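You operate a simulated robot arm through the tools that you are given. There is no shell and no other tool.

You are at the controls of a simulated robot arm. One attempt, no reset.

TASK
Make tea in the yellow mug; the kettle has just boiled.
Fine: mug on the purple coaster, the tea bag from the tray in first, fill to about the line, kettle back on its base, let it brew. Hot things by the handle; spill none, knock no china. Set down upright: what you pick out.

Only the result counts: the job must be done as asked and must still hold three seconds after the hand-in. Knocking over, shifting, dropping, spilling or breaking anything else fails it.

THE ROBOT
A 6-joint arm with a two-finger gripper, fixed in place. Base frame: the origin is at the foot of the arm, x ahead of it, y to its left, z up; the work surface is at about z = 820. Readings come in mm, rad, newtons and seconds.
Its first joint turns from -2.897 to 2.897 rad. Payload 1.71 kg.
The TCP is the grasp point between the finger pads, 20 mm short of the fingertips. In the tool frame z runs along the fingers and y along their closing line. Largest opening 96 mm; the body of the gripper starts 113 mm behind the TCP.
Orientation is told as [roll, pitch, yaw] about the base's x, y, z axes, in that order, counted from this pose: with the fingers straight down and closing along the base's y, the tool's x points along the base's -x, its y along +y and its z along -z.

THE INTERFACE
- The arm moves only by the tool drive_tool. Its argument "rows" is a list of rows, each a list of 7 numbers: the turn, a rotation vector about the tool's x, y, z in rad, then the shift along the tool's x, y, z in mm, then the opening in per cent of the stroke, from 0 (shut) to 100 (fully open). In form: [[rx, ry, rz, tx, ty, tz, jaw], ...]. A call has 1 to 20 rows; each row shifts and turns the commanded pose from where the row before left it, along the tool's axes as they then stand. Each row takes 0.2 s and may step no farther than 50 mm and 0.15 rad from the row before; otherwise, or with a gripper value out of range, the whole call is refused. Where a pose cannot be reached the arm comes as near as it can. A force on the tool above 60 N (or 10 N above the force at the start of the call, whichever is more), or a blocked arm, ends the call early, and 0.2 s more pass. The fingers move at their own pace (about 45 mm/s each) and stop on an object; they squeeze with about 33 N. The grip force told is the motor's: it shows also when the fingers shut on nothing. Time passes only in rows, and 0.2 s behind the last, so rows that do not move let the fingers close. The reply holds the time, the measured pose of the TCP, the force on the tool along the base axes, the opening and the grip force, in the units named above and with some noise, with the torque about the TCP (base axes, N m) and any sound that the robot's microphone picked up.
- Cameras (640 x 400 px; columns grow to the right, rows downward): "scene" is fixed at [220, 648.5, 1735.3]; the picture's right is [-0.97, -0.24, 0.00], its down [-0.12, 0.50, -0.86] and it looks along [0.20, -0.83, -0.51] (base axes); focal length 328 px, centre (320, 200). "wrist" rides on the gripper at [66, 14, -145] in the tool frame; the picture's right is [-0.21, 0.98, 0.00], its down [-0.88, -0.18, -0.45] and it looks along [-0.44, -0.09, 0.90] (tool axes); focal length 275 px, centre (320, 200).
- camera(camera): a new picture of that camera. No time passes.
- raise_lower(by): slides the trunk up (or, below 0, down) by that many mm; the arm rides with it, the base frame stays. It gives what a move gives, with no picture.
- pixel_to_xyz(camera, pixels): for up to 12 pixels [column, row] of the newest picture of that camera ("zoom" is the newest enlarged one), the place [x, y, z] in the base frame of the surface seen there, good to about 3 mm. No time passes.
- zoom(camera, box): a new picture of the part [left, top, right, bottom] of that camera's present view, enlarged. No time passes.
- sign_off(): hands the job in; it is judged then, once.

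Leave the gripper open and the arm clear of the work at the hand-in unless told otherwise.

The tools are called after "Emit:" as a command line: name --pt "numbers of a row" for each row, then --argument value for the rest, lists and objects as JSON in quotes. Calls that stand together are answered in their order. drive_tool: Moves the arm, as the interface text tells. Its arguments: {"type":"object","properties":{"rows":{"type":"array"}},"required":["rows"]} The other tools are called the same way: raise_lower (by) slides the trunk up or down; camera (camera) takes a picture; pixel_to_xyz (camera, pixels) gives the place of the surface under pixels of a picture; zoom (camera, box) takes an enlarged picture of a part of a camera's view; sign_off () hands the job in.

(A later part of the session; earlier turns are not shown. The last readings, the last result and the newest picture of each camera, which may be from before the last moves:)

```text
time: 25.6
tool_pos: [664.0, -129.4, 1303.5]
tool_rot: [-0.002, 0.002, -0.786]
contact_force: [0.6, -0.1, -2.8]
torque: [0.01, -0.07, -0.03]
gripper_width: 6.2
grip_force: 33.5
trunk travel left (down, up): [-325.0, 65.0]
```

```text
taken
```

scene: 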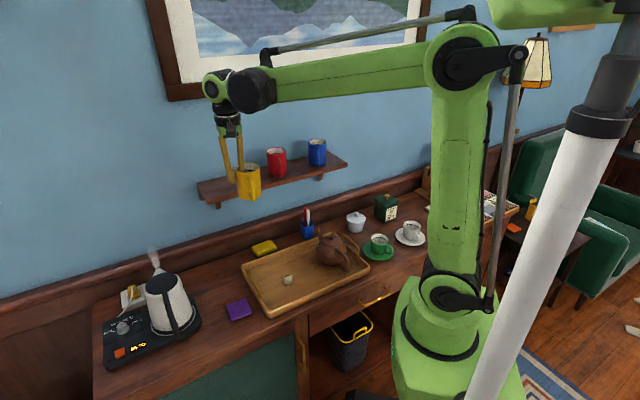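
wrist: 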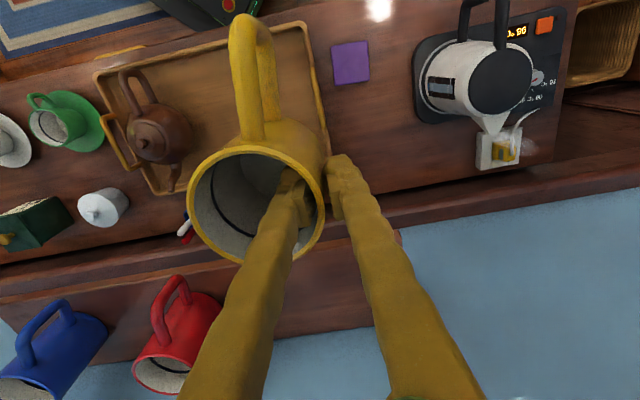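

The mug is held steadily and is clear of the shelf. The kettle display seems to have changed, so I'll zoom in on it.

Emit:
zoom --camera "scene" --box '[100, 310, 160, 370]'

Emit:
zoom --camera "wrist" --box '[400, 0, 580, 120]'

```text
6.67 times, centred on (130, 340) of scene
```

zoom: 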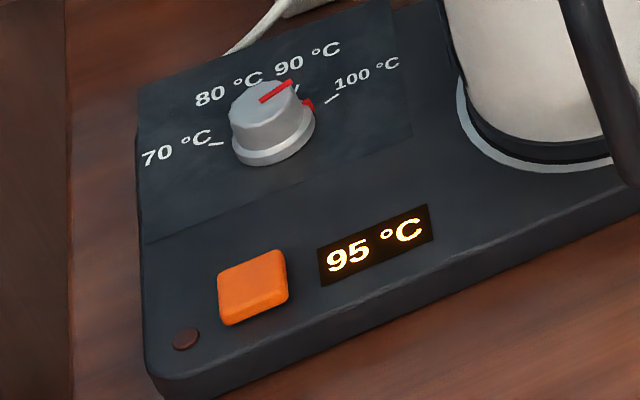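

```text
3.33 times, centred on (490, 60) of wrist
```

zoom: 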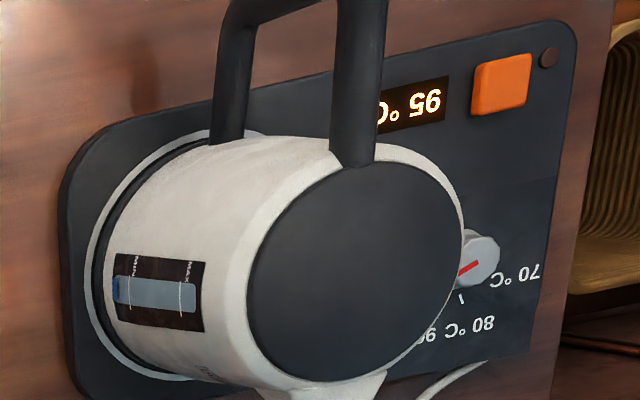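

The display still reads 95 °C, and the dial agrees with it. You only asked me to pour from the kettle that has just boiled, so I leave the dial alone. Now I measure the rim relative to the gripper, so I can centre the mug on the coaster.

Emit:
pixel_to_xyz --camera "wrist" --pixels '[[190, 205], [322, 212], [260, 149], [215, 170], [200, 235], [225, 255], [300, 165], [318, 190], [245, 30], [262, 60], [258, 190], [240, 120]]'

Emit:
zoom --camera "wrist" --box '[170, 0, 350, 280]'

Emit:
zoom --camera "scene" --box '[200, 120, 300, 210]'

```text
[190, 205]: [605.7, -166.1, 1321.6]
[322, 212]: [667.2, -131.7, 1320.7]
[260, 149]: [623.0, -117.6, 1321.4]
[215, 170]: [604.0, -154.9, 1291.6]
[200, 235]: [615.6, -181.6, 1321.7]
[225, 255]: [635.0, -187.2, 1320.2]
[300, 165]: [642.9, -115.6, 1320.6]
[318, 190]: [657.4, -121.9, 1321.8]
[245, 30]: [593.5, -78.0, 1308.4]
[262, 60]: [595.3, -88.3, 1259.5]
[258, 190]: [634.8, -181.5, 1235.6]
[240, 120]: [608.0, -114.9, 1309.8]
```

```text
1.43 times, centred on (260, 140) of wrist
```

zoom: 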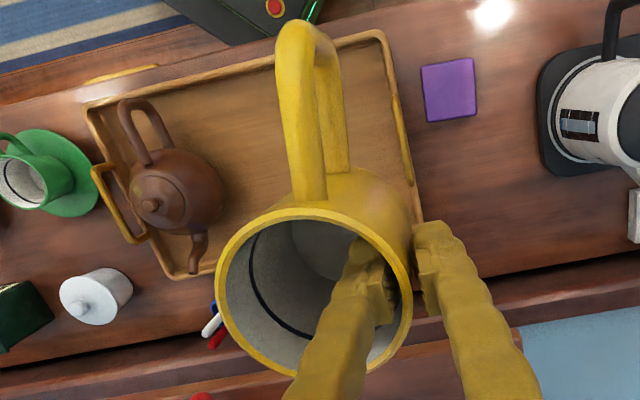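

```text
4.44 times, centred on (250, 165) of scene
```

zoom: 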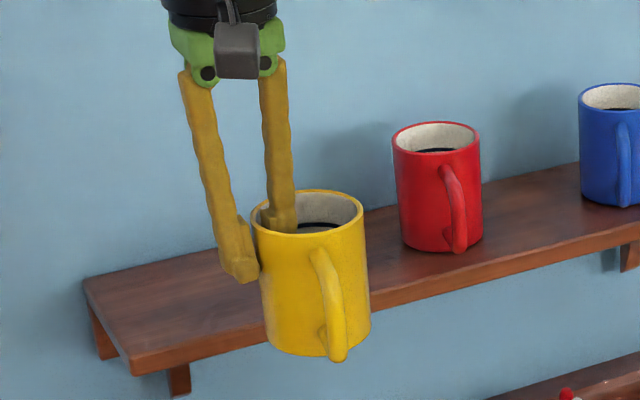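

The rim is level at z≈1321. The mug's axis is at tool offset (3.0, -34.2) from the TCP and its bottom is about 76.5 mm below the TCP. I turn the tool back to yaw 0 so the mug's handle points toward -x, away from where the kettle will come. At the same time I lower it and move it over the coaster, stopping about 55 mm above it.

Emit:
drive_tool --pt "0 0 -0.0982 0 0 10 0" --pt "0 0 -0.0982 0 0 20 0" --pt "0 0 -0.0982 0 0 20 0" --pt "0 0 -0.0982 0 0 20 0" --pt "0 0 -0.0982 0 0 20 0" --pt "0 0 -0.0982 0 0 20 0" --pt "0 0 -0.0982 0 0 20 0" --pt "0 0 -0.0982 0 0 20 0" --pt "0 0 0 -1.4 12.3 19 0" --pt "0 0 0 -1.4 12.3 19 0" --pt "0 0 0 -1.4 12.3 19 0" --pt "0 0 0 -1.4 12.3 19 0" --pt "0 0 0 -1.4 12.3 19 0" --pt "0 0 0 -1.4 12.3 19 0" --pt "0 0 0 -1.4 12.3 19 0" --pt "0 0 0 -1.4 12.3 19 0" --pt "0 0 0 -1.4 12.3 19 0" --pt "0 0 0 -1.4 12.7 19 0" --pt "0 0 0 0 0 0 0" --pt "0 0 0 0 0 0 0"

Emit:
camera --camera "wrist"

Emit:
camera --camera "scene"

```text
time: 29.8
tool_pos: [673.6, -7.7, 965.5]
tool_rot: [0.002, 0.003, -0.001]
contact_force: [0.5, -0.1, -2.3]
torque: [0.08, -0.01, -0.01]
gripper_width: 5.9
grip_force: 32.8
trunk travel left (down, up): [-325.0, 65.0]
```

```text
taken
```

wrist: 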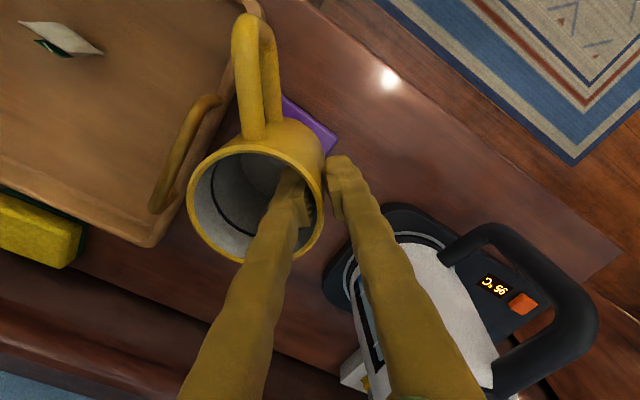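

```text
taken
```

scene: 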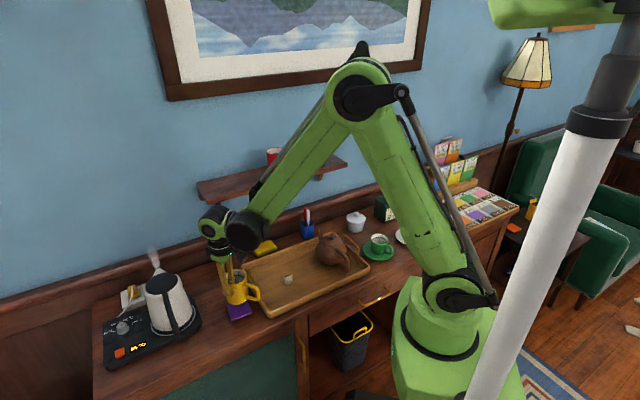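

The mug now hangs over the coaster. I'll measure the rim in this wrist view to find the mug's exact axis before lowering.

Emit:
pixel_to_xyz --camera "wrist" --pixels '[[189, 205], [322, 212], [260, 147], [200, 235], [225, 256], [300, 165], [318, 190], [205, 170], [222, 158], [305, 250], [316, 235], [245, 30]]'

Emit:
zoom --camera "scene" --box '[190, 230, 290, 330]'

```text
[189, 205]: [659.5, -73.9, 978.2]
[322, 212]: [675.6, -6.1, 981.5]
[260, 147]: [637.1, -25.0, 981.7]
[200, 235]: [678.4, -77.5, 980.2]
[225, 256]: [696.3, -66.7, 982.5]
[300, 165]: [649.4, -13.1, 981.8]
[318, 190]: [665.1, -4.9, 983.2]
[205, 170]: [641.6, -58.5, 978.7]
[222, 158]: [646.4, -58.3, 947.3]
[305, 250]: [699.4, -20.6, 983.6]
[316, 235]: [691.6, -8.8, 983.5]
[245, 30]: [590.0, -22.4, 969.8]
```

```text
4.00 times, centred on (240, 280) of scene
```

zoom: 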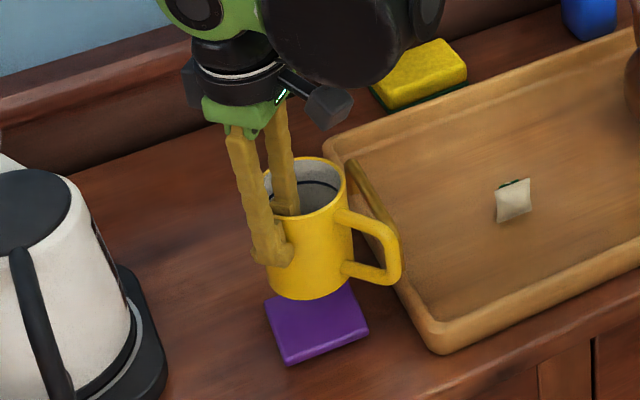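

The mug axis is at (671, -41), so I need +4 mm in x and +1 mm in y. I apply that, then lower 50 mm toward the coaster and check the force.

Emit:
drive_tool --pt "0 0 0 -4 1 0 0" --pt "0 0 0 0 0 10 0" --pt "0 0 0 0 0 12 0" --pt "0 0 0 0 0 12 0" --pt "0 0 0 0 0 8 0" --pt "0 0 0 0 0 5 0" --pt "0 0 0 0 0 3 0" --pt "0 0 0 0 0 0 0"

Emit:
zoom --camera "scene" --box '[200, 250, 280, 330]'

Emit:
camera --camera "wrist"

```text
time: 31.6
tool_pos: [676.8, -5.3, 912.8]
tool_rot: [0.0, 0.005, -0.001]
contact_force: [-0.4, 0.3, -2.6]
torque: [0.08, 0.01, 0.02]
gripper_width: 6.0
grip_force: 33.0
trunk travel left (down, up): [-325.0, 65.0]
```

```text
5.00 times, centred on (240, 290) of scene
```

zoom: 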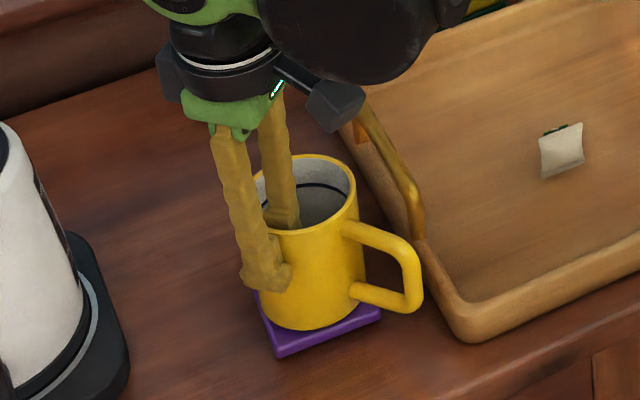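

```text
taken
```

wrist: 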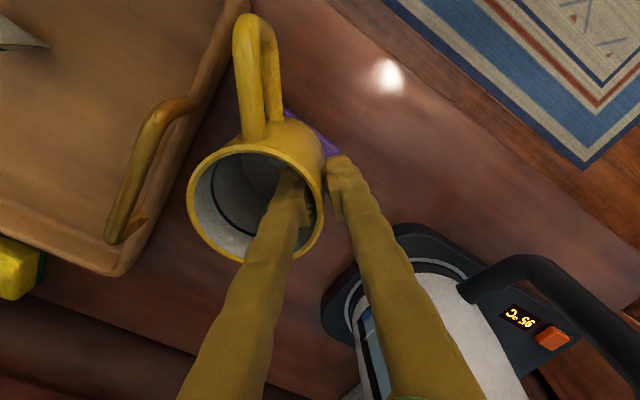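

The mug is a few mm above the coaster and no contact shows yet. The mug's handle is fairly near the tray's brass handle, so I'll check that clearance and the axis over the coaster before setting down.

Emit:
pixel_to_xyz --camera "wrist" --pixels '[[180, 102], [150, 130], [130, 185], [112, 235], [215, 80], [240, 20], [246, 60], [270, 50], [190, 205], [322, 212], [300, 165], [305, 250]]'

Emit:
zoom --camera "wrist" --box '[90, 0, 350, 180]'

```text
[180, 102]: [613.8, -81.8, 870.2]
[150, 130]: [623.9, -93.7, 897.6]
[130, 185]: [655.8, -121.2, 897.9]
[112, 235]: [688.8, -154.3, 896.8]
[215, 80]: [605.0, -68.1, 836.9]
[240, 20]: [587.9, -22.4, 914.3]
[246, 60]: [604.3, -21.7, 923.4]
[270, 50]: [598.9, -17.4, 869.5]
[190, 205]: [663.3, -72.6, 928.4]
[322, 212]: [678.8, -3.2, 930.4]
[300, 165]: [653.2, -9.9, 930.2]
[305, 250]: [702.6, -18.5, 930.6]
```

```text
2.22 times, centred on (220, 90) of wrist
```

zoom: 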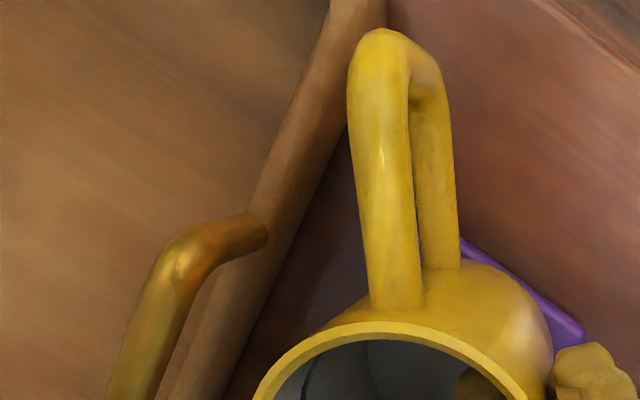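

Rim points put the axis at (674.5, -38.7), within about 1.5 mm of the coaster centre. The mug's handle is roughly 10 mm or more clear of the tray. I lower the last few mm in 1 mm steps.

Emit:
drive_tool --pt "0 0 0 0 -1 1 0" --pt "0 0 0 0 0 1 0" --pt "0 0 0 0 0 1 0" --pt "0 0 0 0 0 0 0"

Emit:
zoom --camera "scene" --box '[215, 260, 275, 330]'

```text
time: 32.6
tool_pos: [677.4, -6.1, 910.9]
tool_rot: [0.002, 0.002, 0.001]
contact_force: [0.4, 1.1, 3.8]
torque: [-0.17, 0.02, 0.02]
gripper_width: 6.2
grip_force: 33.1
trunk travel left (down, up): [-325.0, 65.0]
```

```text
5.71 times, centred on (245, 295) of scene
```

zoom: 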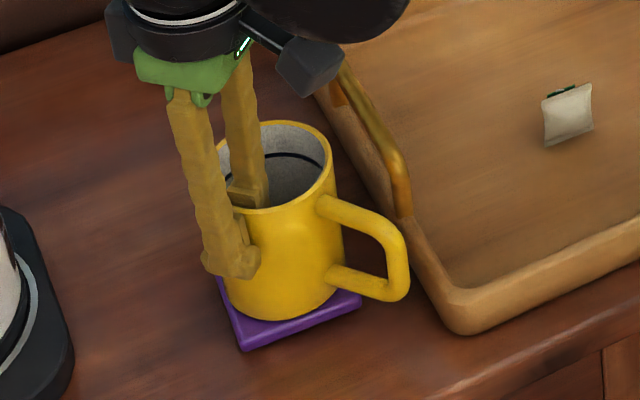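

The force changed from -2.6 to +3.8 N, so the base has touched the coaster. I lower one more mm to seat the tiny tilt and read again.

Emit:
drive_tool --pt "0 0 0 0 0 1 0" --pt "0 0 0 0 0 0 0"

```text
time: 33.2
tool_pos: [677.7, -6.1, 909.2]
tool_rot: [0.002, 0.003, 0.0]
contact_force: [1.2, 5.3, 17.0]
torque: [0.03, 0.14, 0.04]
gripper_width: 6.0
grip_force: 32.9
trunk travel left (down, up): [-325.0, 65.0]
```

At 17 N it is firmly seated. I back off 0.8 mm to unload it, then open the fingers slowly and only a little, since one finger is inside the mug.

Emit:
drive_tool --pt "0 0 0 0 0 -0.8 0" --pt "0 0 0 0 0 0 8" --pt "0 0 0 0 0 0 14" --pt "0 0 0 0 0 0 20" --pt "0 0 0 0 0 0 26" --pt "0 0 0 0 0 0 26"

Emit:
camera --camera "wrist"

Emit:
zoom --camera "scene" --box '[215, 260, 275, 330]'

```text
time: 34.6
tool_pos: [677.1, -5.9, 909.1]
tool_rot: [0.002, 0.005, 0.0]
contact_force: [-0.1, 0.1, 0.3]
torque: [-0.04, -0.01, 0.0]
gripper_width: 25.0
grip_force: 0.1
trunk travel left (down, up): [-325.0, 65.0]
```

```text
taken
```

wrist: 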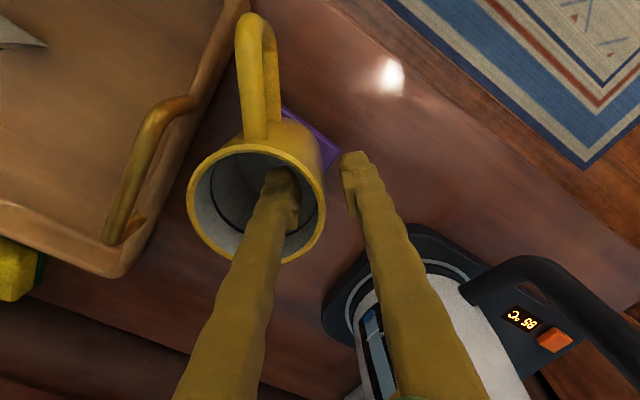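

```text
5.71 times, centred on (245, 295) of scene
```

zoom: 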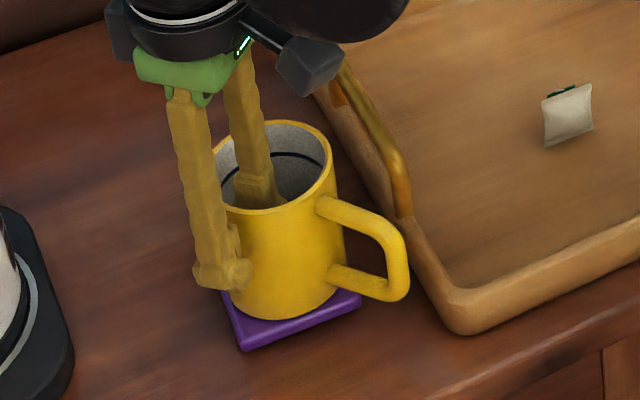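

The mug stands on the coaster and didn't move on release. I lift straight up with the opening unchanged.

Emit:
drive_tool --pt "0 0 0 0 0 -6 26" --pt "0 0 0 0 0 -12 26" --pt "0 0 0 0 0 -15 26" --pt "0 0 0 0 0 -20 26" --pt "0 0 0 0 0 -30 26" --pt "0 0 0 0 0 -40 26" --pt "0 0 0 0 0 -40 26" --pt "0 0 0 0 0 0 26"

Emit:
camera --camera "wrist"

Emit:
zoom --camera "scene" --box '[210, 250, 310, 330]'

```text
time: 36.4
tool_pos: [677.3, -5.5, 1075.7]
tool_rot: [0.002, 0.004, 0.0]
contact_force: [0.1, -0.1, -0.5]
torque: [0.02, 0.01, 0.01]
gripper_width: 24.9
grip_force: 0.1
trunk travel left (down, up): [-325.0, 65.0]
```

```text
taken
```

wrist: 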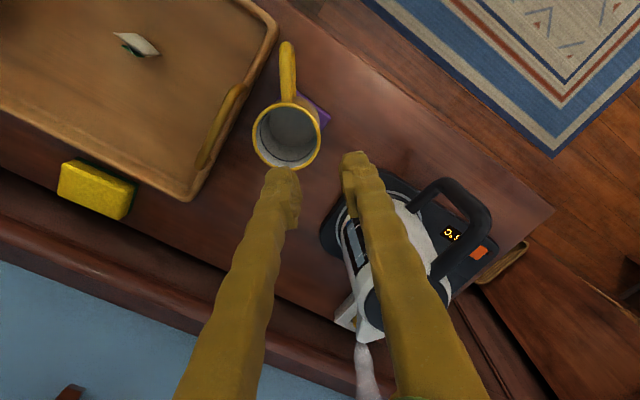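

```text
5.00 times, centred on (260, 290) of scene
```

zoom: 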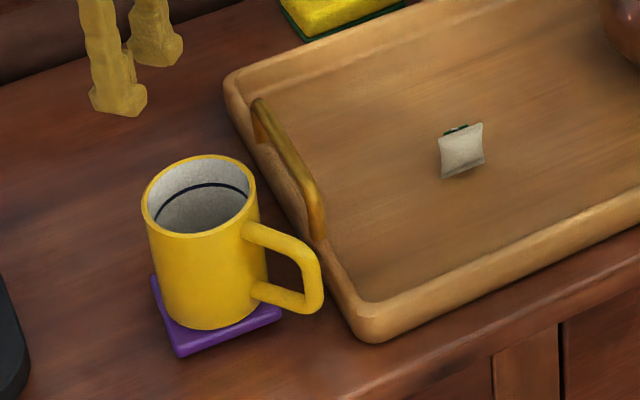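

The mug stands upright on the coaster. Next is the tea bag, so I'll zoom in on it for its shape and orientation and re-measure the mug's rim.

Emit:
pixel_to_xyz --camera "wrist" --pixels '[[254, 136], [320, 138], [285, 104], [288, 168], [262, 115], [310, 113], [312, 160], [264, 158], [287, 50], [287, 90]]'

Emit:
zoom --camera "scene" --box '[276, 266, 300, 290]'

Emit:
zoom --camera "wrist" --box '[90, 10, 190, 80]'

```text
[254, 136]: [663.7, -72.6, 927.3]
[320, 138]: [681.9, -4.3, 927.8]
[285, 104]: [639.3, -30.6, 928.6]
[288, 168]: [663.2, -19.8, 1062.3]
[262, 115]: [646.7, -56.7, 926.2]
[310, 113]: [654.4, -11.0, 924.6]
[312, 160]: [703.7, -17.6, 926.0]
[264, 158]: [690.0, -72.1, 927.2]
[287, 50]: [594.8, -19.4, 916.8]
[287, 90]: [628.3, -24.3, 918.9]
```

```text
16.00 times, centred on (288, 278) of scene
```

zoom: 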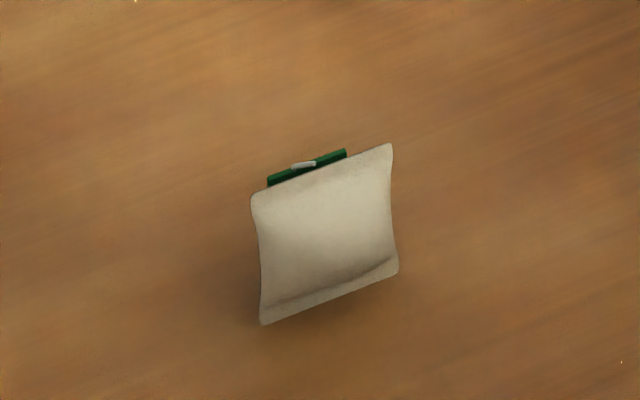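

```text
5.71 times, centred on (140, 45) of wrist
```

zoom: 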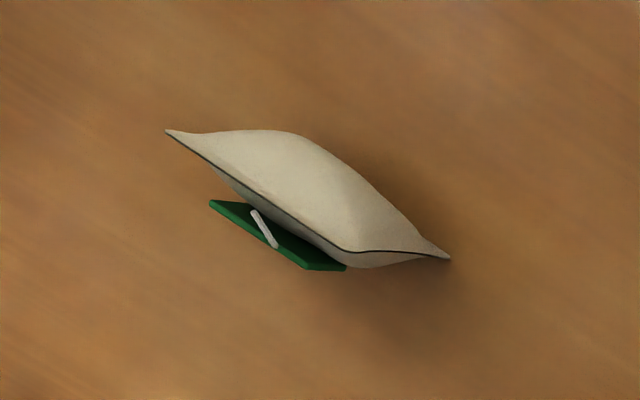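

The tea bag stands on edge, pillow-shaped, with its green tag against the back. In this wrist zoom its top edge runs from (168,131) to (448,258). I'll query its corners, centre and tag.

Emit:
pixel_to_xyz --camera "zoom" --pixels '[[172, 133], [442, 257], [280, 140], [300, 180], [345, 240], [215, 175], [265, 215], [230, 210], [290, 245], [330, 267], [380, 210], [390, 300]]'

Emit:
pixel_to_xyz --camera "scene" --pixels '[[284.5, 277.5], [292, 275], [288, 279], [285, 284.5], [292.3, 282], [286, 276.3], [289, 276]]'

```text
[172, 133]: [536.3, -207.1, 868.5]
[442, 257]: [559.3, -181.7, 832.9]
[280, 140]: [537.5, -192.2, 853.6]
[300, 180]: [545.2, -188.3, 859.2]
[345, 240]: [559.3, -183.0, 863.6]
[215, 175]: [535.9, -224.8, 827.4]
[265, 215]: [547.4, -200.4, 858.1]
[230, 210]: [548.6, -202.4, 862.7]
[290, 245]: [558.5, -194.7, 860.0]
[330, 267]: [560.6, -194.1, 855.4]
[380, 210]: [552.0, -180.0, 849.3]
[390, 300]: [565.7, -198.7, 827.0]
```

```text
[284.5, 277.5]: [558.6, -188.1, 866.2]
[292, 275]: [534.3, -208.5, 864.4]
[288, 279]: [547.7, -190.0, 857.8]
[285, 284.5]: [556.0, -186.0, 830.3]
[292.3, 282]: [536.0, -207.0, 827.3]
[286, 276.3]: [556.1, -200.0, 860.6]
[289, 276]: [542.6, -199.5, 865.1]
```

The bag stands in the vertical plane along (0.7,0.7). Its centre is near (547.5, -196.5), its bottom at 827 and its top at 866, and it is about 32 mm wide. I'll grip it across its thickness from above with yaw +0.785. First I move over it while high, then turn and come down to z≈955.

Emit:
drive_tool --pt "0 0 0 26 -38.2 0 45" --pt "0 0 0 26 -38.2 0 45" --pt "0 0 0 26 -38.2 0 45" --pt "0 0 0 26 -38.2 0 45" --pt "0 0 0 26 -38.2 0 45" --pt "0 0 -0.131 0 0 20 45" --pt "0 0 -0.131 0 0 20 45" --pt "0 0 -0.131 0 0 20 45" --pt "0 0 -0.131 0 0 20 45" --pt "0 0 -0.131 0 0 20 45" --pt "0 0 -0.131 0 0 20 45" --pt "0 0 0 0 0 0 45" --pt "0 0 0 0 0 0 45"

Emit:
camera --camera "wrist"

Emit:
zoom --camera "scene" --box '[220, 200, 380, 330]'

```text
time: 39.2
tool_pos: [548.2, -197.3, 955.0]
tool_rot: [0.003, 0.001, 0.788]
contact_force: [-0.6, -0.7, 0.4]
torque: [0.01, -0.01, -0.03]
gripper_width: 43.4
grip_force: 0.0
trunk travel left (down, up): [-325.0, 65.0]
```

```text
taken
```

wrist: 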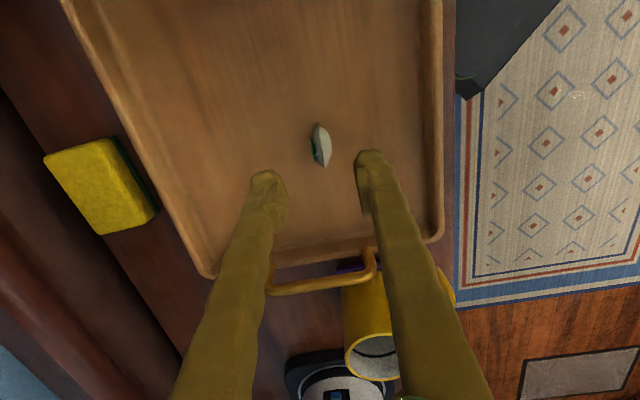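

```text
3.08 times, centred on (300, 265) of scene
```

zoom: 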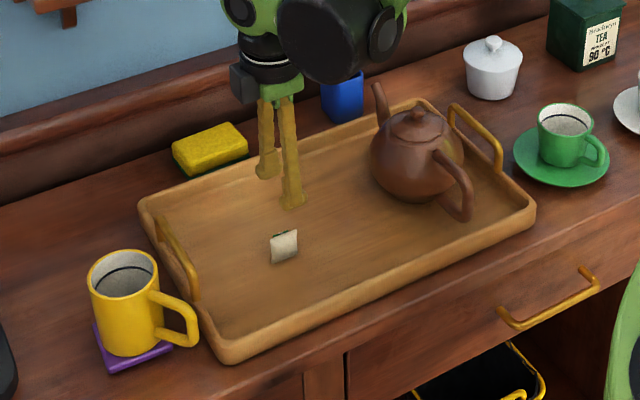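

The bag is at (320,146) in the wrist view, and the grasp point projects to (320,144). I'll zoom in to check thickness and centring before going down.

Emit:
zoom --camera "wrist" --box '[240, 100, 400, 220]'

Emit:
pixel_to_xyz --camera "wrist" --pixels '[[316, 128], [325, 164], [327, 145], [321, 140], [318, 155], [314, 150], [316, 146], [320, 130], [329, 140]]'

```text
3.33 times, centred on (320, 160) of wrist
```

zoom: 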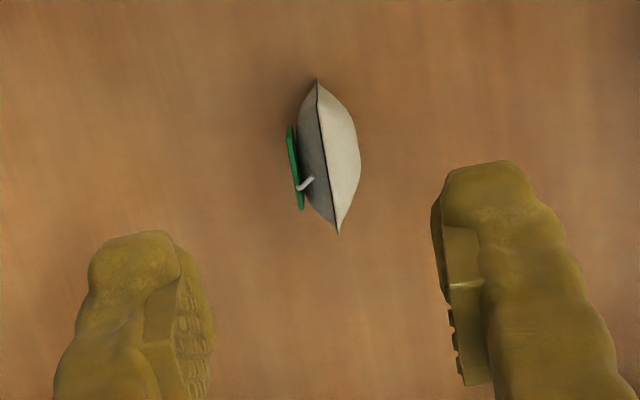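

```text
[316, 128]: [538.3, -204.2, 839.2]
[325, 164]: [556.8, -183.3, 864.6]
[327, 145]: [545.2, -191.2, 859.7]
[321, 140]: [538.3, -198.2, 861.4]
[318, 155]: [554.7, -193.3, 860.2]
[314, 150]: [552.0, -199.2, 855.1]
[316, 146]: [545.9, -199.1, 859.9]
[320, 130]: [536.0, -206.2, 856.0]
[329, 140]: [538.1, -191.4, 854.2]
```

The bag and tag together are about 20 mm thick and centred to within 1 mm between the fingers. I descend 95 mm to z≈860, which leaves the fingertips about 14 mm above the tray.

Emit:
drive_tool --pt "0 0 0 0 1 20 45" --pt "0 0 0 0 0 20 45" --pt "0 0 0 0 0 20 45" --pt "0 0 0 0 0 15 45" --pt "0 0 0 0 0 12 45" --pt "0 0 0 0 0 8 45" --pt "0 0 0 0 0 0 45"

Emit:
zoom --camera "wrist" --box '[220, 120, 420, 260]'

Emit:
zoom --camera "scene" --box '[250, 230, 330, 300]'

```text
time: 40.8
tool_pos: [546.7, -198.0, 858.0]
tool_rot: [0.004, 0.002, 0.787]
contact_force: [0.2, 0.3, 0.9]
torque: [-0.01, -0.01, 0.02]
gripper_width: 43.4
grip_force: 0.0
trunk travel left (down, up): [-325.0, 65.0]
```

```text
2.86 times, centred on (320, 190) of wrist
```

zoom: 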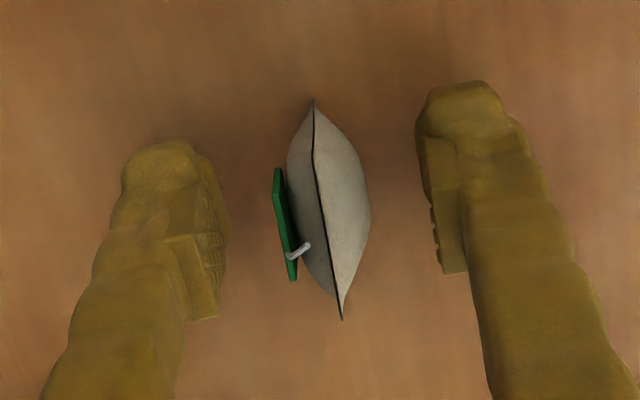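

```text
5.71 times, centred on (290, 265) of scene
```

zoom: 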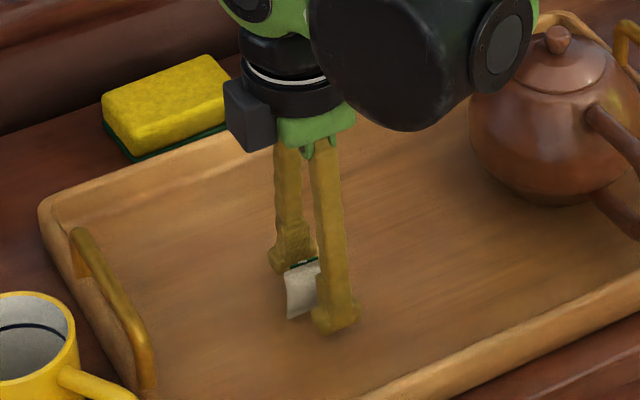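

The bag sits between the pads. I close gradually on it.

Emit:
drive_tool --pt "0 0 0 0 0 0 32" --pt "0 0 0 0 0 0 24" --pt "0 0 0 0 0 0 16" --pt "0 0 0 0 0 0 8" --pt "0 0 0 0 0 0 4" --pt "0 0 0 0 0 0 4"

Emit:
zoom --camera "wrist" --box '[220, 120, 420, 260]'

```text
time: 42.2
tool_pos: [545.2, -197.7, 857.3]
tool_rot: [0.003, 0.001, 0.788]
contact_force: [-0.2, 0.4, 0.1]
torque: [0.04, 0.01, -0.02]
gripper_width: 12.8
grip_force: 33.0
trunk travel left (down, up): [-325.0, 65.0]
```

```text
2.86 times, centred on (320, 190) of wrist
```

zoom: 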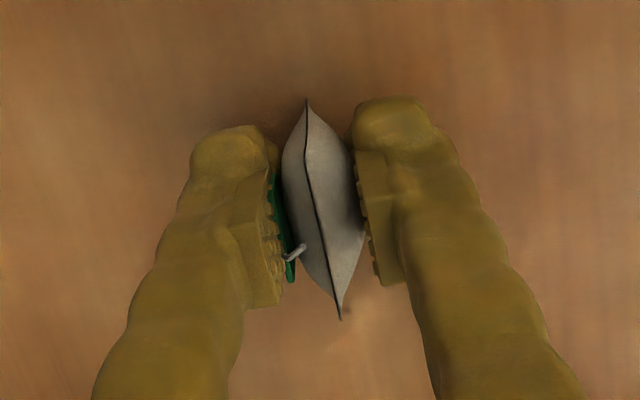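

The bag is held at 12.8 mm with 33 N. I lift it 100 mm and check that it comes along.

Emit:
drive_tool --pt "0 0 0 0 0 -8 4" --pt "0 0 0 0 0 -15 4" --pt "0 0 0 0 0 -25 4" --pt "0 0 0 0 0 -30 4" --pt "0 0 0 0 0 -30 4" --pt "0 0 0 0 0 -30 4" --pt "0 0 0 0 0 -20 4" --pt "0 0 0 0 0 0 4"

Emit:
camera --camera "wrist"

Emit:
zoom --camera "scene" --box '[220, 180, 340, 330]'

```text
time: 44.0
tool_pos: [546.0, -195.1, 1016.7]
tool_rot: [0.003, 0.001, 0.788]
contact_force: [-0.8, 1.2, -0.2]
torque: [-0.05, 0.0, 0.02]
gripper_width: 12.4
grip_force: 32.8
trunk travel left (down, up): [-325.0, 65.0]
```

```text
taken
```

wrist: 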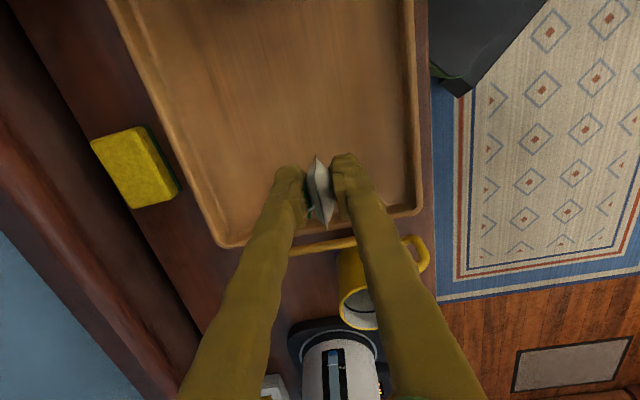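

```text
2.67 times, centred on (280, 255) of scene
```

zoom: 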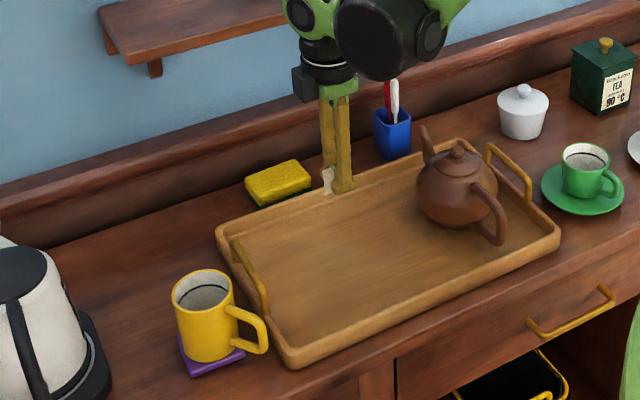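

The bag is firmly held and the mug stands ready. I also want the kettle's water gauge, which the wrist camera can see near (335,360), so I zoom there. Then I carry the bag to above the mug's axis at (674.5, -39.5).

Emit:
zoom --camera "wrist" --box '[270, 310, 410, 400]'

Emit:
drive_tool --pt "0 0 0 -15 1.5 0 4" --pt "0 0 0 -25 2.3 0 4" --pt "0 0 0 -25 2.3 0 4" --pt "0 0 0 -25 2.3 0 4" --pt "0 0 0 -25 2.3 0 4" --pt "0 0 0 -25 2.3 0 4" --pt "0 0 0 -25 2.3 0 4" --pt "0 0 0 -20 1.8 0 4" --pt "0 0 0 -15.9 1.5 0 4" --pt "0 0 0 0 0 0 4" --pt "0 0 0 0 0 0 4"

Emit:
camera --camera "wrist"

Emit:
zoom --camera "scene" --box '[190, 210, 290, 330]'

```text
4.44 times, centred on (340, 355) of wrist
```

zoom: 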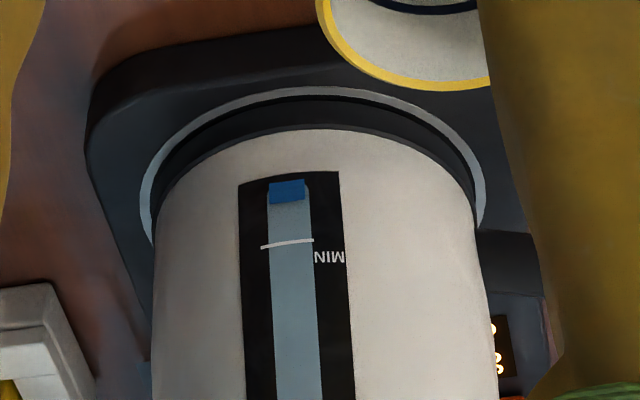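

```text
time: 46.4
tool_pos: [676.6, -40.4, 1015.9]
tool_rot: [0.005, 0.0, 0.787]
contact_force: [0.2, -0.5, -0.3]
torque: [0.02, -0.02, 0.02]
gripper_width: 12.8
grip_force: 32.8
trunk travel left (down, up): [-325.0, 65.0]
```

```text
taken
```

wrist: 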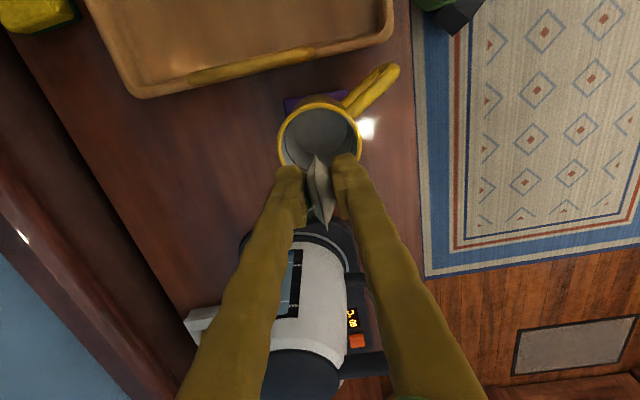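

```text
3.33 times, centred on (240, 270) of scene
```

zoom: 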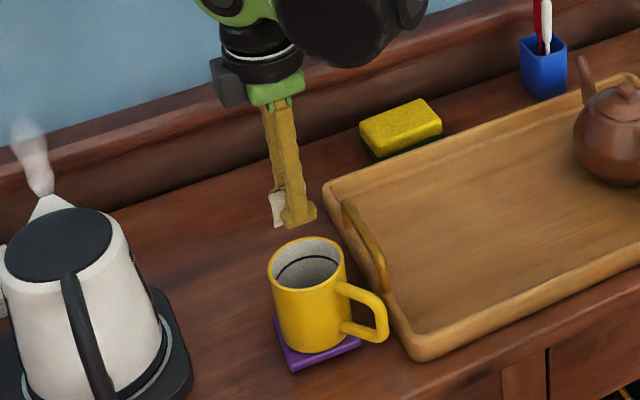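

The gauge window is blue only at its very bottom, below MIN, so the kettle holds little water and I'll need a large tilt. Before lowering the bag I'll check the rim position from here.

Emit:
pixel_to_xyz --camera "wrist" --pixels '[[280, 138], [360, 138], [320, 104], [290, 118], [350, 116], [287, 160], [356, 157], [320, 230], [318, 160], [335, 200]]'

Emit:
zoom --camera "wrist" --box '[240, 80, 400, 240]'

```text
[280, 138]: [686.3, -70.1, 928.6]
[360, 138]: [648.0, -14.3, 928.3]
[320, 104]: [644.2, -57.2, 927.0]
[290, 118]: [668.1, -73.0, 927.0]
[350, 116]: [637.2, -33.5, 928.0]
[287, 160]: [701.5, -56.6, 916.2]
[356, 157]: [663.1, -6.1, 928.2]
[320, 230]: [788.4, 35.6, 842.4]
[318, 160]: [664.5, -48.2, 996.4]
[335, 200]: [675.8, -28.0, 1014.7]
```

```text
2.50 times, centred on (320, 160) of wrist
```

zoom: 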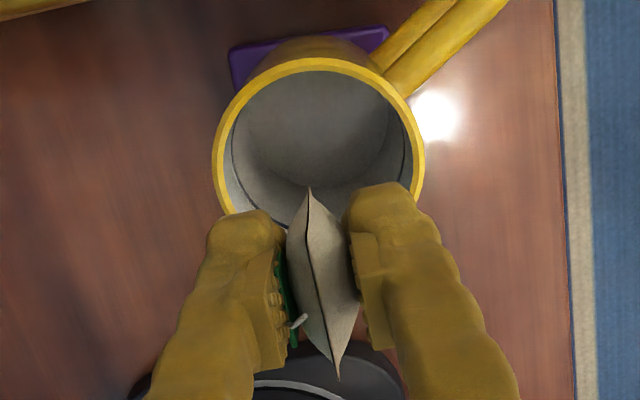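

The mug axis is at (673.3, -38.8), so I correct by (1.2, 3.5) in the tool frame. I lower until the fingertips are level with the rim (TCP z≈948). The bag's lower part will then hang inside the mug while the fingers stay clear of it.

Emit:
drive_tool --pt "0 0 0 1.2 3.5 0 4" --pt "0 0 0 0 0 15 4" --pt "0 0 0 0 0 20 4" --pt "0 0 0 0 0 18 4" --pt "0 0 0 0 0 10 4" --pt "0 0 0 0 0 5 4" --pt "0 0 0 0 0 0 4"

Emit:
zoom --camera "wrist" --box '[220, 100, 420, 260]'

Emit:
zoom --camera "scene" --box '[205, 240, 275, 330]'

```text
time: 48.0
tool_pos: [673.9, -39.0, 949.5]
tool_rot: [0.005, 0.001, 0.786]
contact_force: [-0.1, -0.4, -0.8]
torque: [0.0, 0.01, 0.01]
gripper_width: 12.5
grip_force: 33.0
trunk travel left (down, up): [-325.0, 65.0]
```

```text
2.50 times, centred on (320, 180) of wrist
```

zoom: 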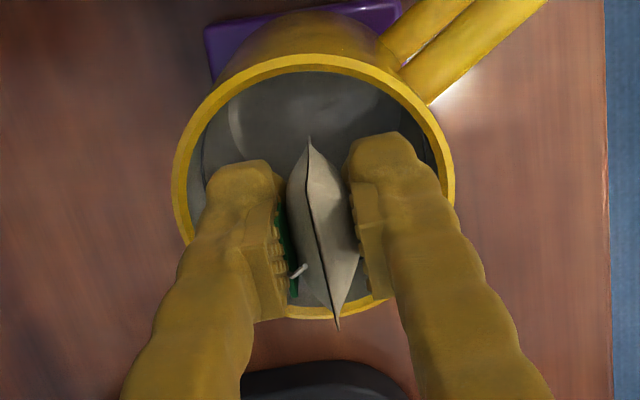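

```text
4.44 times, centred on (240, 285) of scene
```

zoom: 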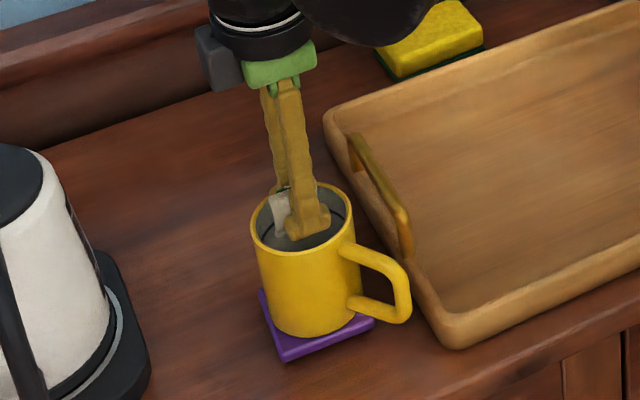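

The fingertips are at rim level with the bag centred inside. I raise 3 mm for clearance and open slowly to drop the bag in.

Emit:
drive_tool --pt "0 0 0 0 0 -3 4" --pt "0 0 0 0 0 0 16" --pt "0 0 0 0 0 0 22" --pt "0 0 0 0 0 0 30" --pt "0 0 0 0 0 0 30" --pt "0 0 0 0 0 0 30"

Emit:
zoom --camera "wrist" --box '[220, 100, 420, 260]'

Emit:
zoom --camera "scene" --box '[205, 240, 275, 330]'

```text
time: 49.4
tool_pos: [673.7, -38.0, 952.4]
tool_rot: [0.004, 0.003, 0.788]
contact_force: [-0.2, 0.9, -0.1]
torque: [-0.01, -0.02, -0.03]
gripper_width: 28.7
grip_force: 0.1
trunk travel left (down, up): [-325.0, 65.0]
```

```text
2.50 times, centred on (320, 180) of wrist
```

zoom: 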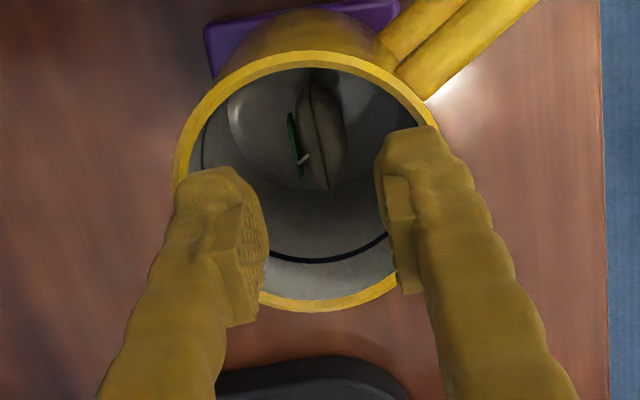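

```text
4.44 times, centred on (240, 285) of scene
```

zoom: 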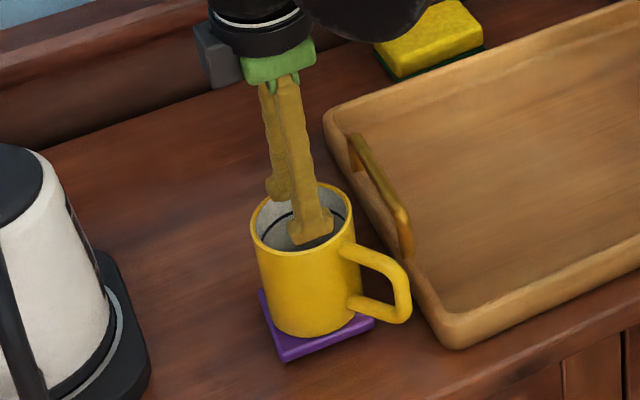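

The bag is in the mug, standing on the bottom. I raise the arm straight up and then study the kettle.

Emit:
drive_tool --pt "0 0 0 0 0 -10 30" --pt "0 0 0 0 0 -25 30" --pt "0 0 0 0 0 -40 30" --pt "0 0 0 0 0 -45 30" --pt "0 0 0 0 0 -45 30" --pt "0 0 0 0 0 -45 30" --pt "0 0 0 0 0 0 30"

Emit:
camera --camera "wrist"

Emit:
zoom --camera "scene" --box '[130, 250, 210, 350]'

```text
time: 51.0
tool_pos: [670.7, -40.9, 1161.7]
tool_rot: [0.005, 0.003, 0.788]
contact_force: [0.2, -0.4, 0.5]
torque: [0.02, -0.01, -0.01]
gripper_width: 29.0
grip_force: 0.1
trunk travel left (down, up): [-325.0, 65.0]
```

```text
taken
```

wrist: 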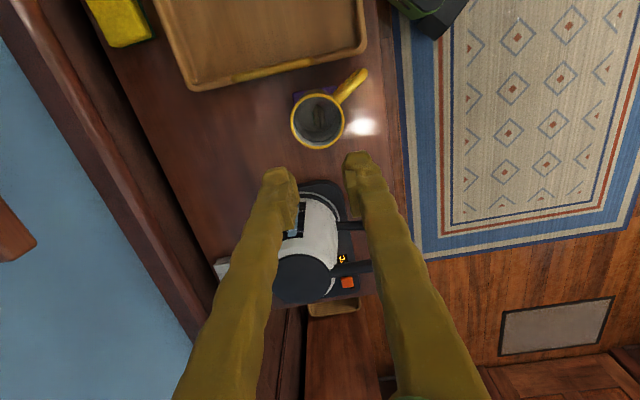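

```text
4.00 times, centred on (170, 300) of scene
```

zoom: 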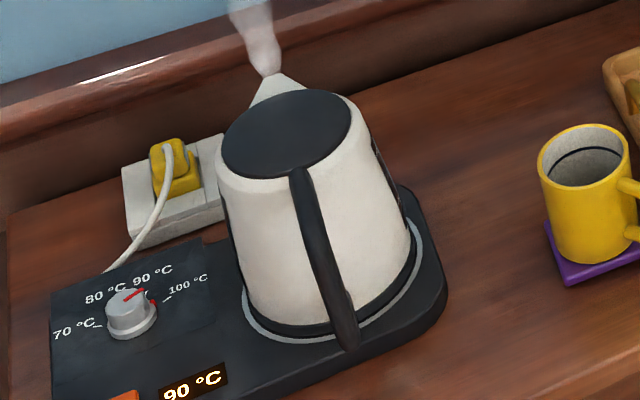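

The display now shows 90 °C, which is exactly the tin's brewing temperature, so I should pour soon. I'll measure the kettle's lid, handle, spout and body from this zoom.

Emit:
pixel_to_xyz --camera "zoom" --pixels '[[286, 133], [222, 150], [350, 118], [270, 180], [305, 92], [283, 80], [299, 172], [308, 200], [318, 240], [330, 280], [345, 320], [348, 346]]'

Emit:
pixel_to_xyz --camera "zoom" --pixels '[[303, 240], [333, 235], [260, 250], [380, 230], [400, 260], [250, 310], [310, 330], [416, 240], [390, 305], [230, 220], [350, 300], [326, 300]]'

Emit:
pixel_to_xyz --camera "wrist" --pixels '[[350, 225], [362, 225], [345, 268], [365, 265], [300, 278], [275, 275], [328, 280], [303, 255], [320, 225], [305, 205], [318, 185], [235, 268]]'

```text
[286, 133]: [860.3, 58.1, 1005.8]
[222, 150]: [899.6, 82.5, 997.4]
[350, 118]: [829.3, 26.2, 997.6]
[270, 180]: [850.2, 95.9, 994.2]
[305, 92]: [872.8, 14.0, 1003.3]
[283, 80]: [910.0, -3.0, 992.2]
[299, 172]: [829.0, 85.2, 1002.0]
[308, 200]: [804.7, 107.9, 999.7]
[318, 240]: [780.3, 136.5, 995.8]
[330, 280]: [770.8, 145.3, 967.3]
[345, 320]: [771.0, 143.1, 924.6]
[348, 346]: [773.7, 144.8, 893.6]
```

```text
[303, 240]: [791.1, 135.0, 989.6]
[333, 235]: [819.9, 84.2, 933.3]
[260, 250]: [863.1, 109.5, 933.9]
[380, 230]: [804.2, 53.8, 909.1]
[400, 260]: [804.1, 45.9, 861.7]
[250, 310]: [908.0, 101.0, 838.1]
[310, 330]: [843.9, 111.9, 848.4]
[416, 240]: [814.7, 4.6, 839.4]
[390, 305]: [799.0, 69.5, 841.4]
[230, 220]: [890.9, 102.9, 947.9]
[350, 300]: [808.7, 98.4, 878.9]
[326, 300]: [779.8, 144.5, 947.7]
```

```text
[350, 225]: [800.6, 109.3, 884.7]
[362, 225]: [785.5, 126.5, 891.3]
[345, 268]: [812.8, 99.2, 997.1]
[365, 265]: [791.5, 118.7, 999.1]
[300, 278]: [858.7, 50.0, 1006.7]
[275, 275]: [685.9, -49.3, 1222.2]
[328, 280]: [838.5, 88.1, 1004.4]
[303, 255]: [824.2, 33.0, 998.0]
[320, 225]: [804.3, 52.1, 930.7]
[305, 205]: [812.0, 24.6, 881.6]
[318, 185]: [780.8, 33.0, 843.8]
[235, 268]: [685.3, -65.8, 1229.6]
```

Kettle geometry from these points:
- body axis near (863, 55), lid top at z≈1005
- spout tip toward (0.71, -0.71), about 78 mm out at z≈993
- handle opposite, with a horizontal top bar (46 to 116 mm from the axis, centre z≈990) and a vertical bar down to z≈890
- handle about 16 mm wide

I'll grip the top bar with horizontal fingers lying along it, which gives the longest contact. First I swing the tool high to (700, 200) in front of the kettle, turn to yaw -0.785, and start pitching the fingers up to horizontal.

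Emit:
drive_tool --pt "0 0 0.143 -17.4 13.5 0 45" --pt "0 0 0.143 -15.3 15.8 0 45" --pt "0 0 0.143 -12.9 17.8 0 45" --pt "0 0 0.143 -10.2 19.5 0 45" --pt "0 0 0.143 -7.3 20.7 0 45" --pt "0 0 0.143 -4.3 21.5 0 45" --pt "0 0 0.143 -1.2 22 0 45" --pt "0 0 0.143 2.0 21.9 0 45" --pt "0 0 0.143 5.1 21.3 0 45" --pt "0 0 0.143 8.0 20.4 0 45" --pt "0 0 0.143 10.9 19.1 0 45" --pt "0 -0.1428 0 0 0 0 45" --pt "0 -0.1428 0 0 0 0 45" --pt "0 -0.1428 0 0 0 0 45" --pt "0 -0.1428 0 0 0 0 45" --pt "0 -0.1428 0 0 0 0 45" --pt "0 -0.1428 0 0 0 0 45" --pt "0 0 0 0 0 0 45"

Emit:
camera --camera "scene"

Emit:
camera --camera "wrist"

```text
time: 54.8
tool_pos: [702.9, 200.2, 1162.5]
tool_rot: [-0.004, -0.853, -0.783]
contact_force: [-0.4, 0.1, -1.4]
torque: [-0.01, -0.01, -0.04]
gripper_width: 43.3
grip_force: 0.0
trunk travel left (down, up): [-325.0, 65.0]
```

```text
taken
```

scene: 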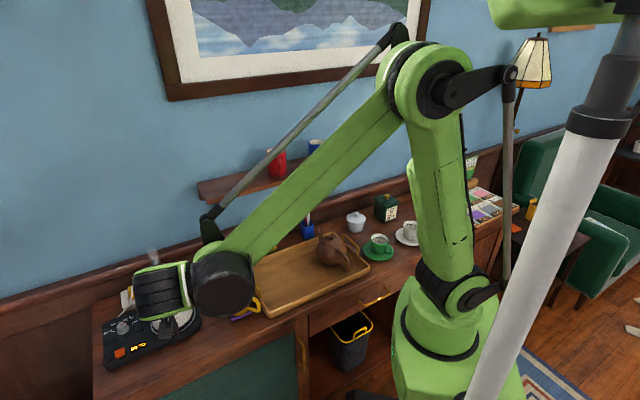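

```text
taken
```

wrist: 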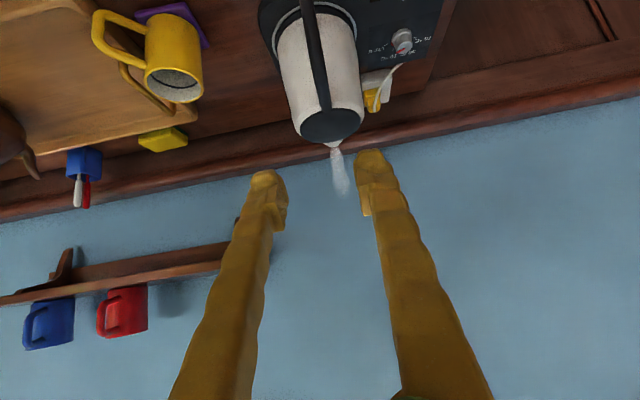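

The orientation is reachable, with pitch now -0.853. I finish the pitch to horizontal, shift sideways into the handle's plane, and lower to the top bar's height while still well back from the kettle.

Emit:
drive_tool --pt "0 -0.1436 0 0 0 0 45" --pt "0 -0.1436 0 0 0 0 45" --pt "0 -0.1436 0 0 0 0 45" --pt "0 -0.1436 0 0 0 0 45" --pt "0 -0.1436 0 0 0 0 45" --pt "0 0 0 30 3 0 45" --pt "0 0 0 35 3 0 45" --pt "0 0 0 35 3 0 45" --pt "0 0 0 0 0 0 45"

Emit:
camera --camera "wrist"

Emit:
camera --camera "scene"

```text
time: 56.8
tool_pos: [711.0, 203.1, 1062.4]
tool_rot: [-1.621, -1.568, 0.835]
contact_force: [0.3, 0.5, -0.2]
torque: [-0.03, -0.02, -0.03]
gripper_width: 43.0
grip_force: 0.0
trunk travel left (down, up): [-325.0, 65.0]
```

```text
taken
```

wrist: 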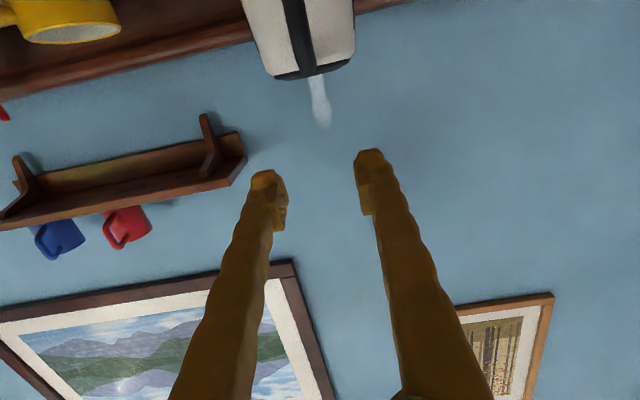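

```text
taken
```

scene: 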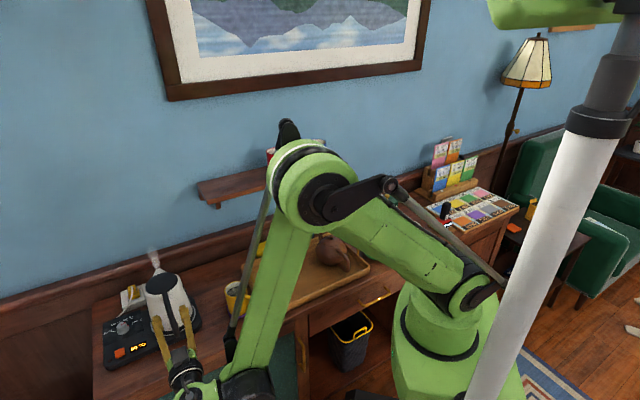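

The fingers are now horizontal and aimed at the kettle, with the TCP at (711, 203, 1062). I measure the handle from this straight-on view before going in.

Emit:
zoom --camera "wrist" --box '[220, 0, 400, 110]'

Emit:
pixel_to_xyz --camera "wrist" --pixels '[[290, 10], [298, 40], [305, 65], [286, 20], [301, 20], [293, 50], [308, 50], [310, 72], [275, 76], [348, 62], [316, 85], [330, 30]]'

```text
3.56 times, centred on (310, 55) of wrist
```

zoom: 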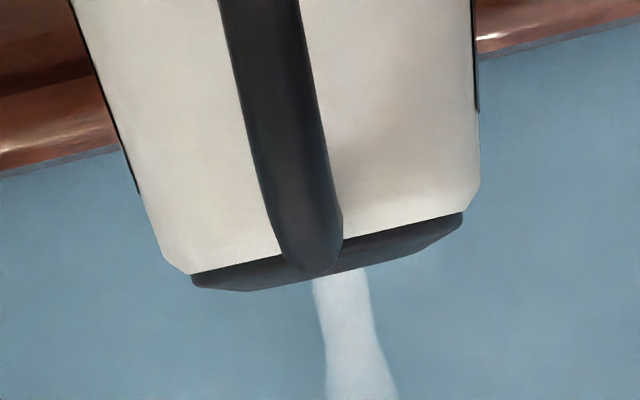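

```text
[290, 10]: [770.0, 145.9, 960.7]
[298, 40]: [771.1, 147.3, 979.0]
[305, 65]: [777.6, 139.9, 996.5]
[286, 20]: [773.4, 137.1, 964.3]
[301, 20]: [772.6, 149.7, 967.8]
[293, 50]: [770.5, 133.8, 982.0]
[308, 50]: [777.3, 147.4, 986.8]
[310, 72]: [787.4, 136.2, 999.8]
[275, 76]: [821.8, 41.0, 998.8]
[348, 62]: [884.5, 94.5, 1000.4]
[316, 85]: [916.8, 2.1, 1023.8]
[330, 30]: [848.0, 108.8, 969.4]
```

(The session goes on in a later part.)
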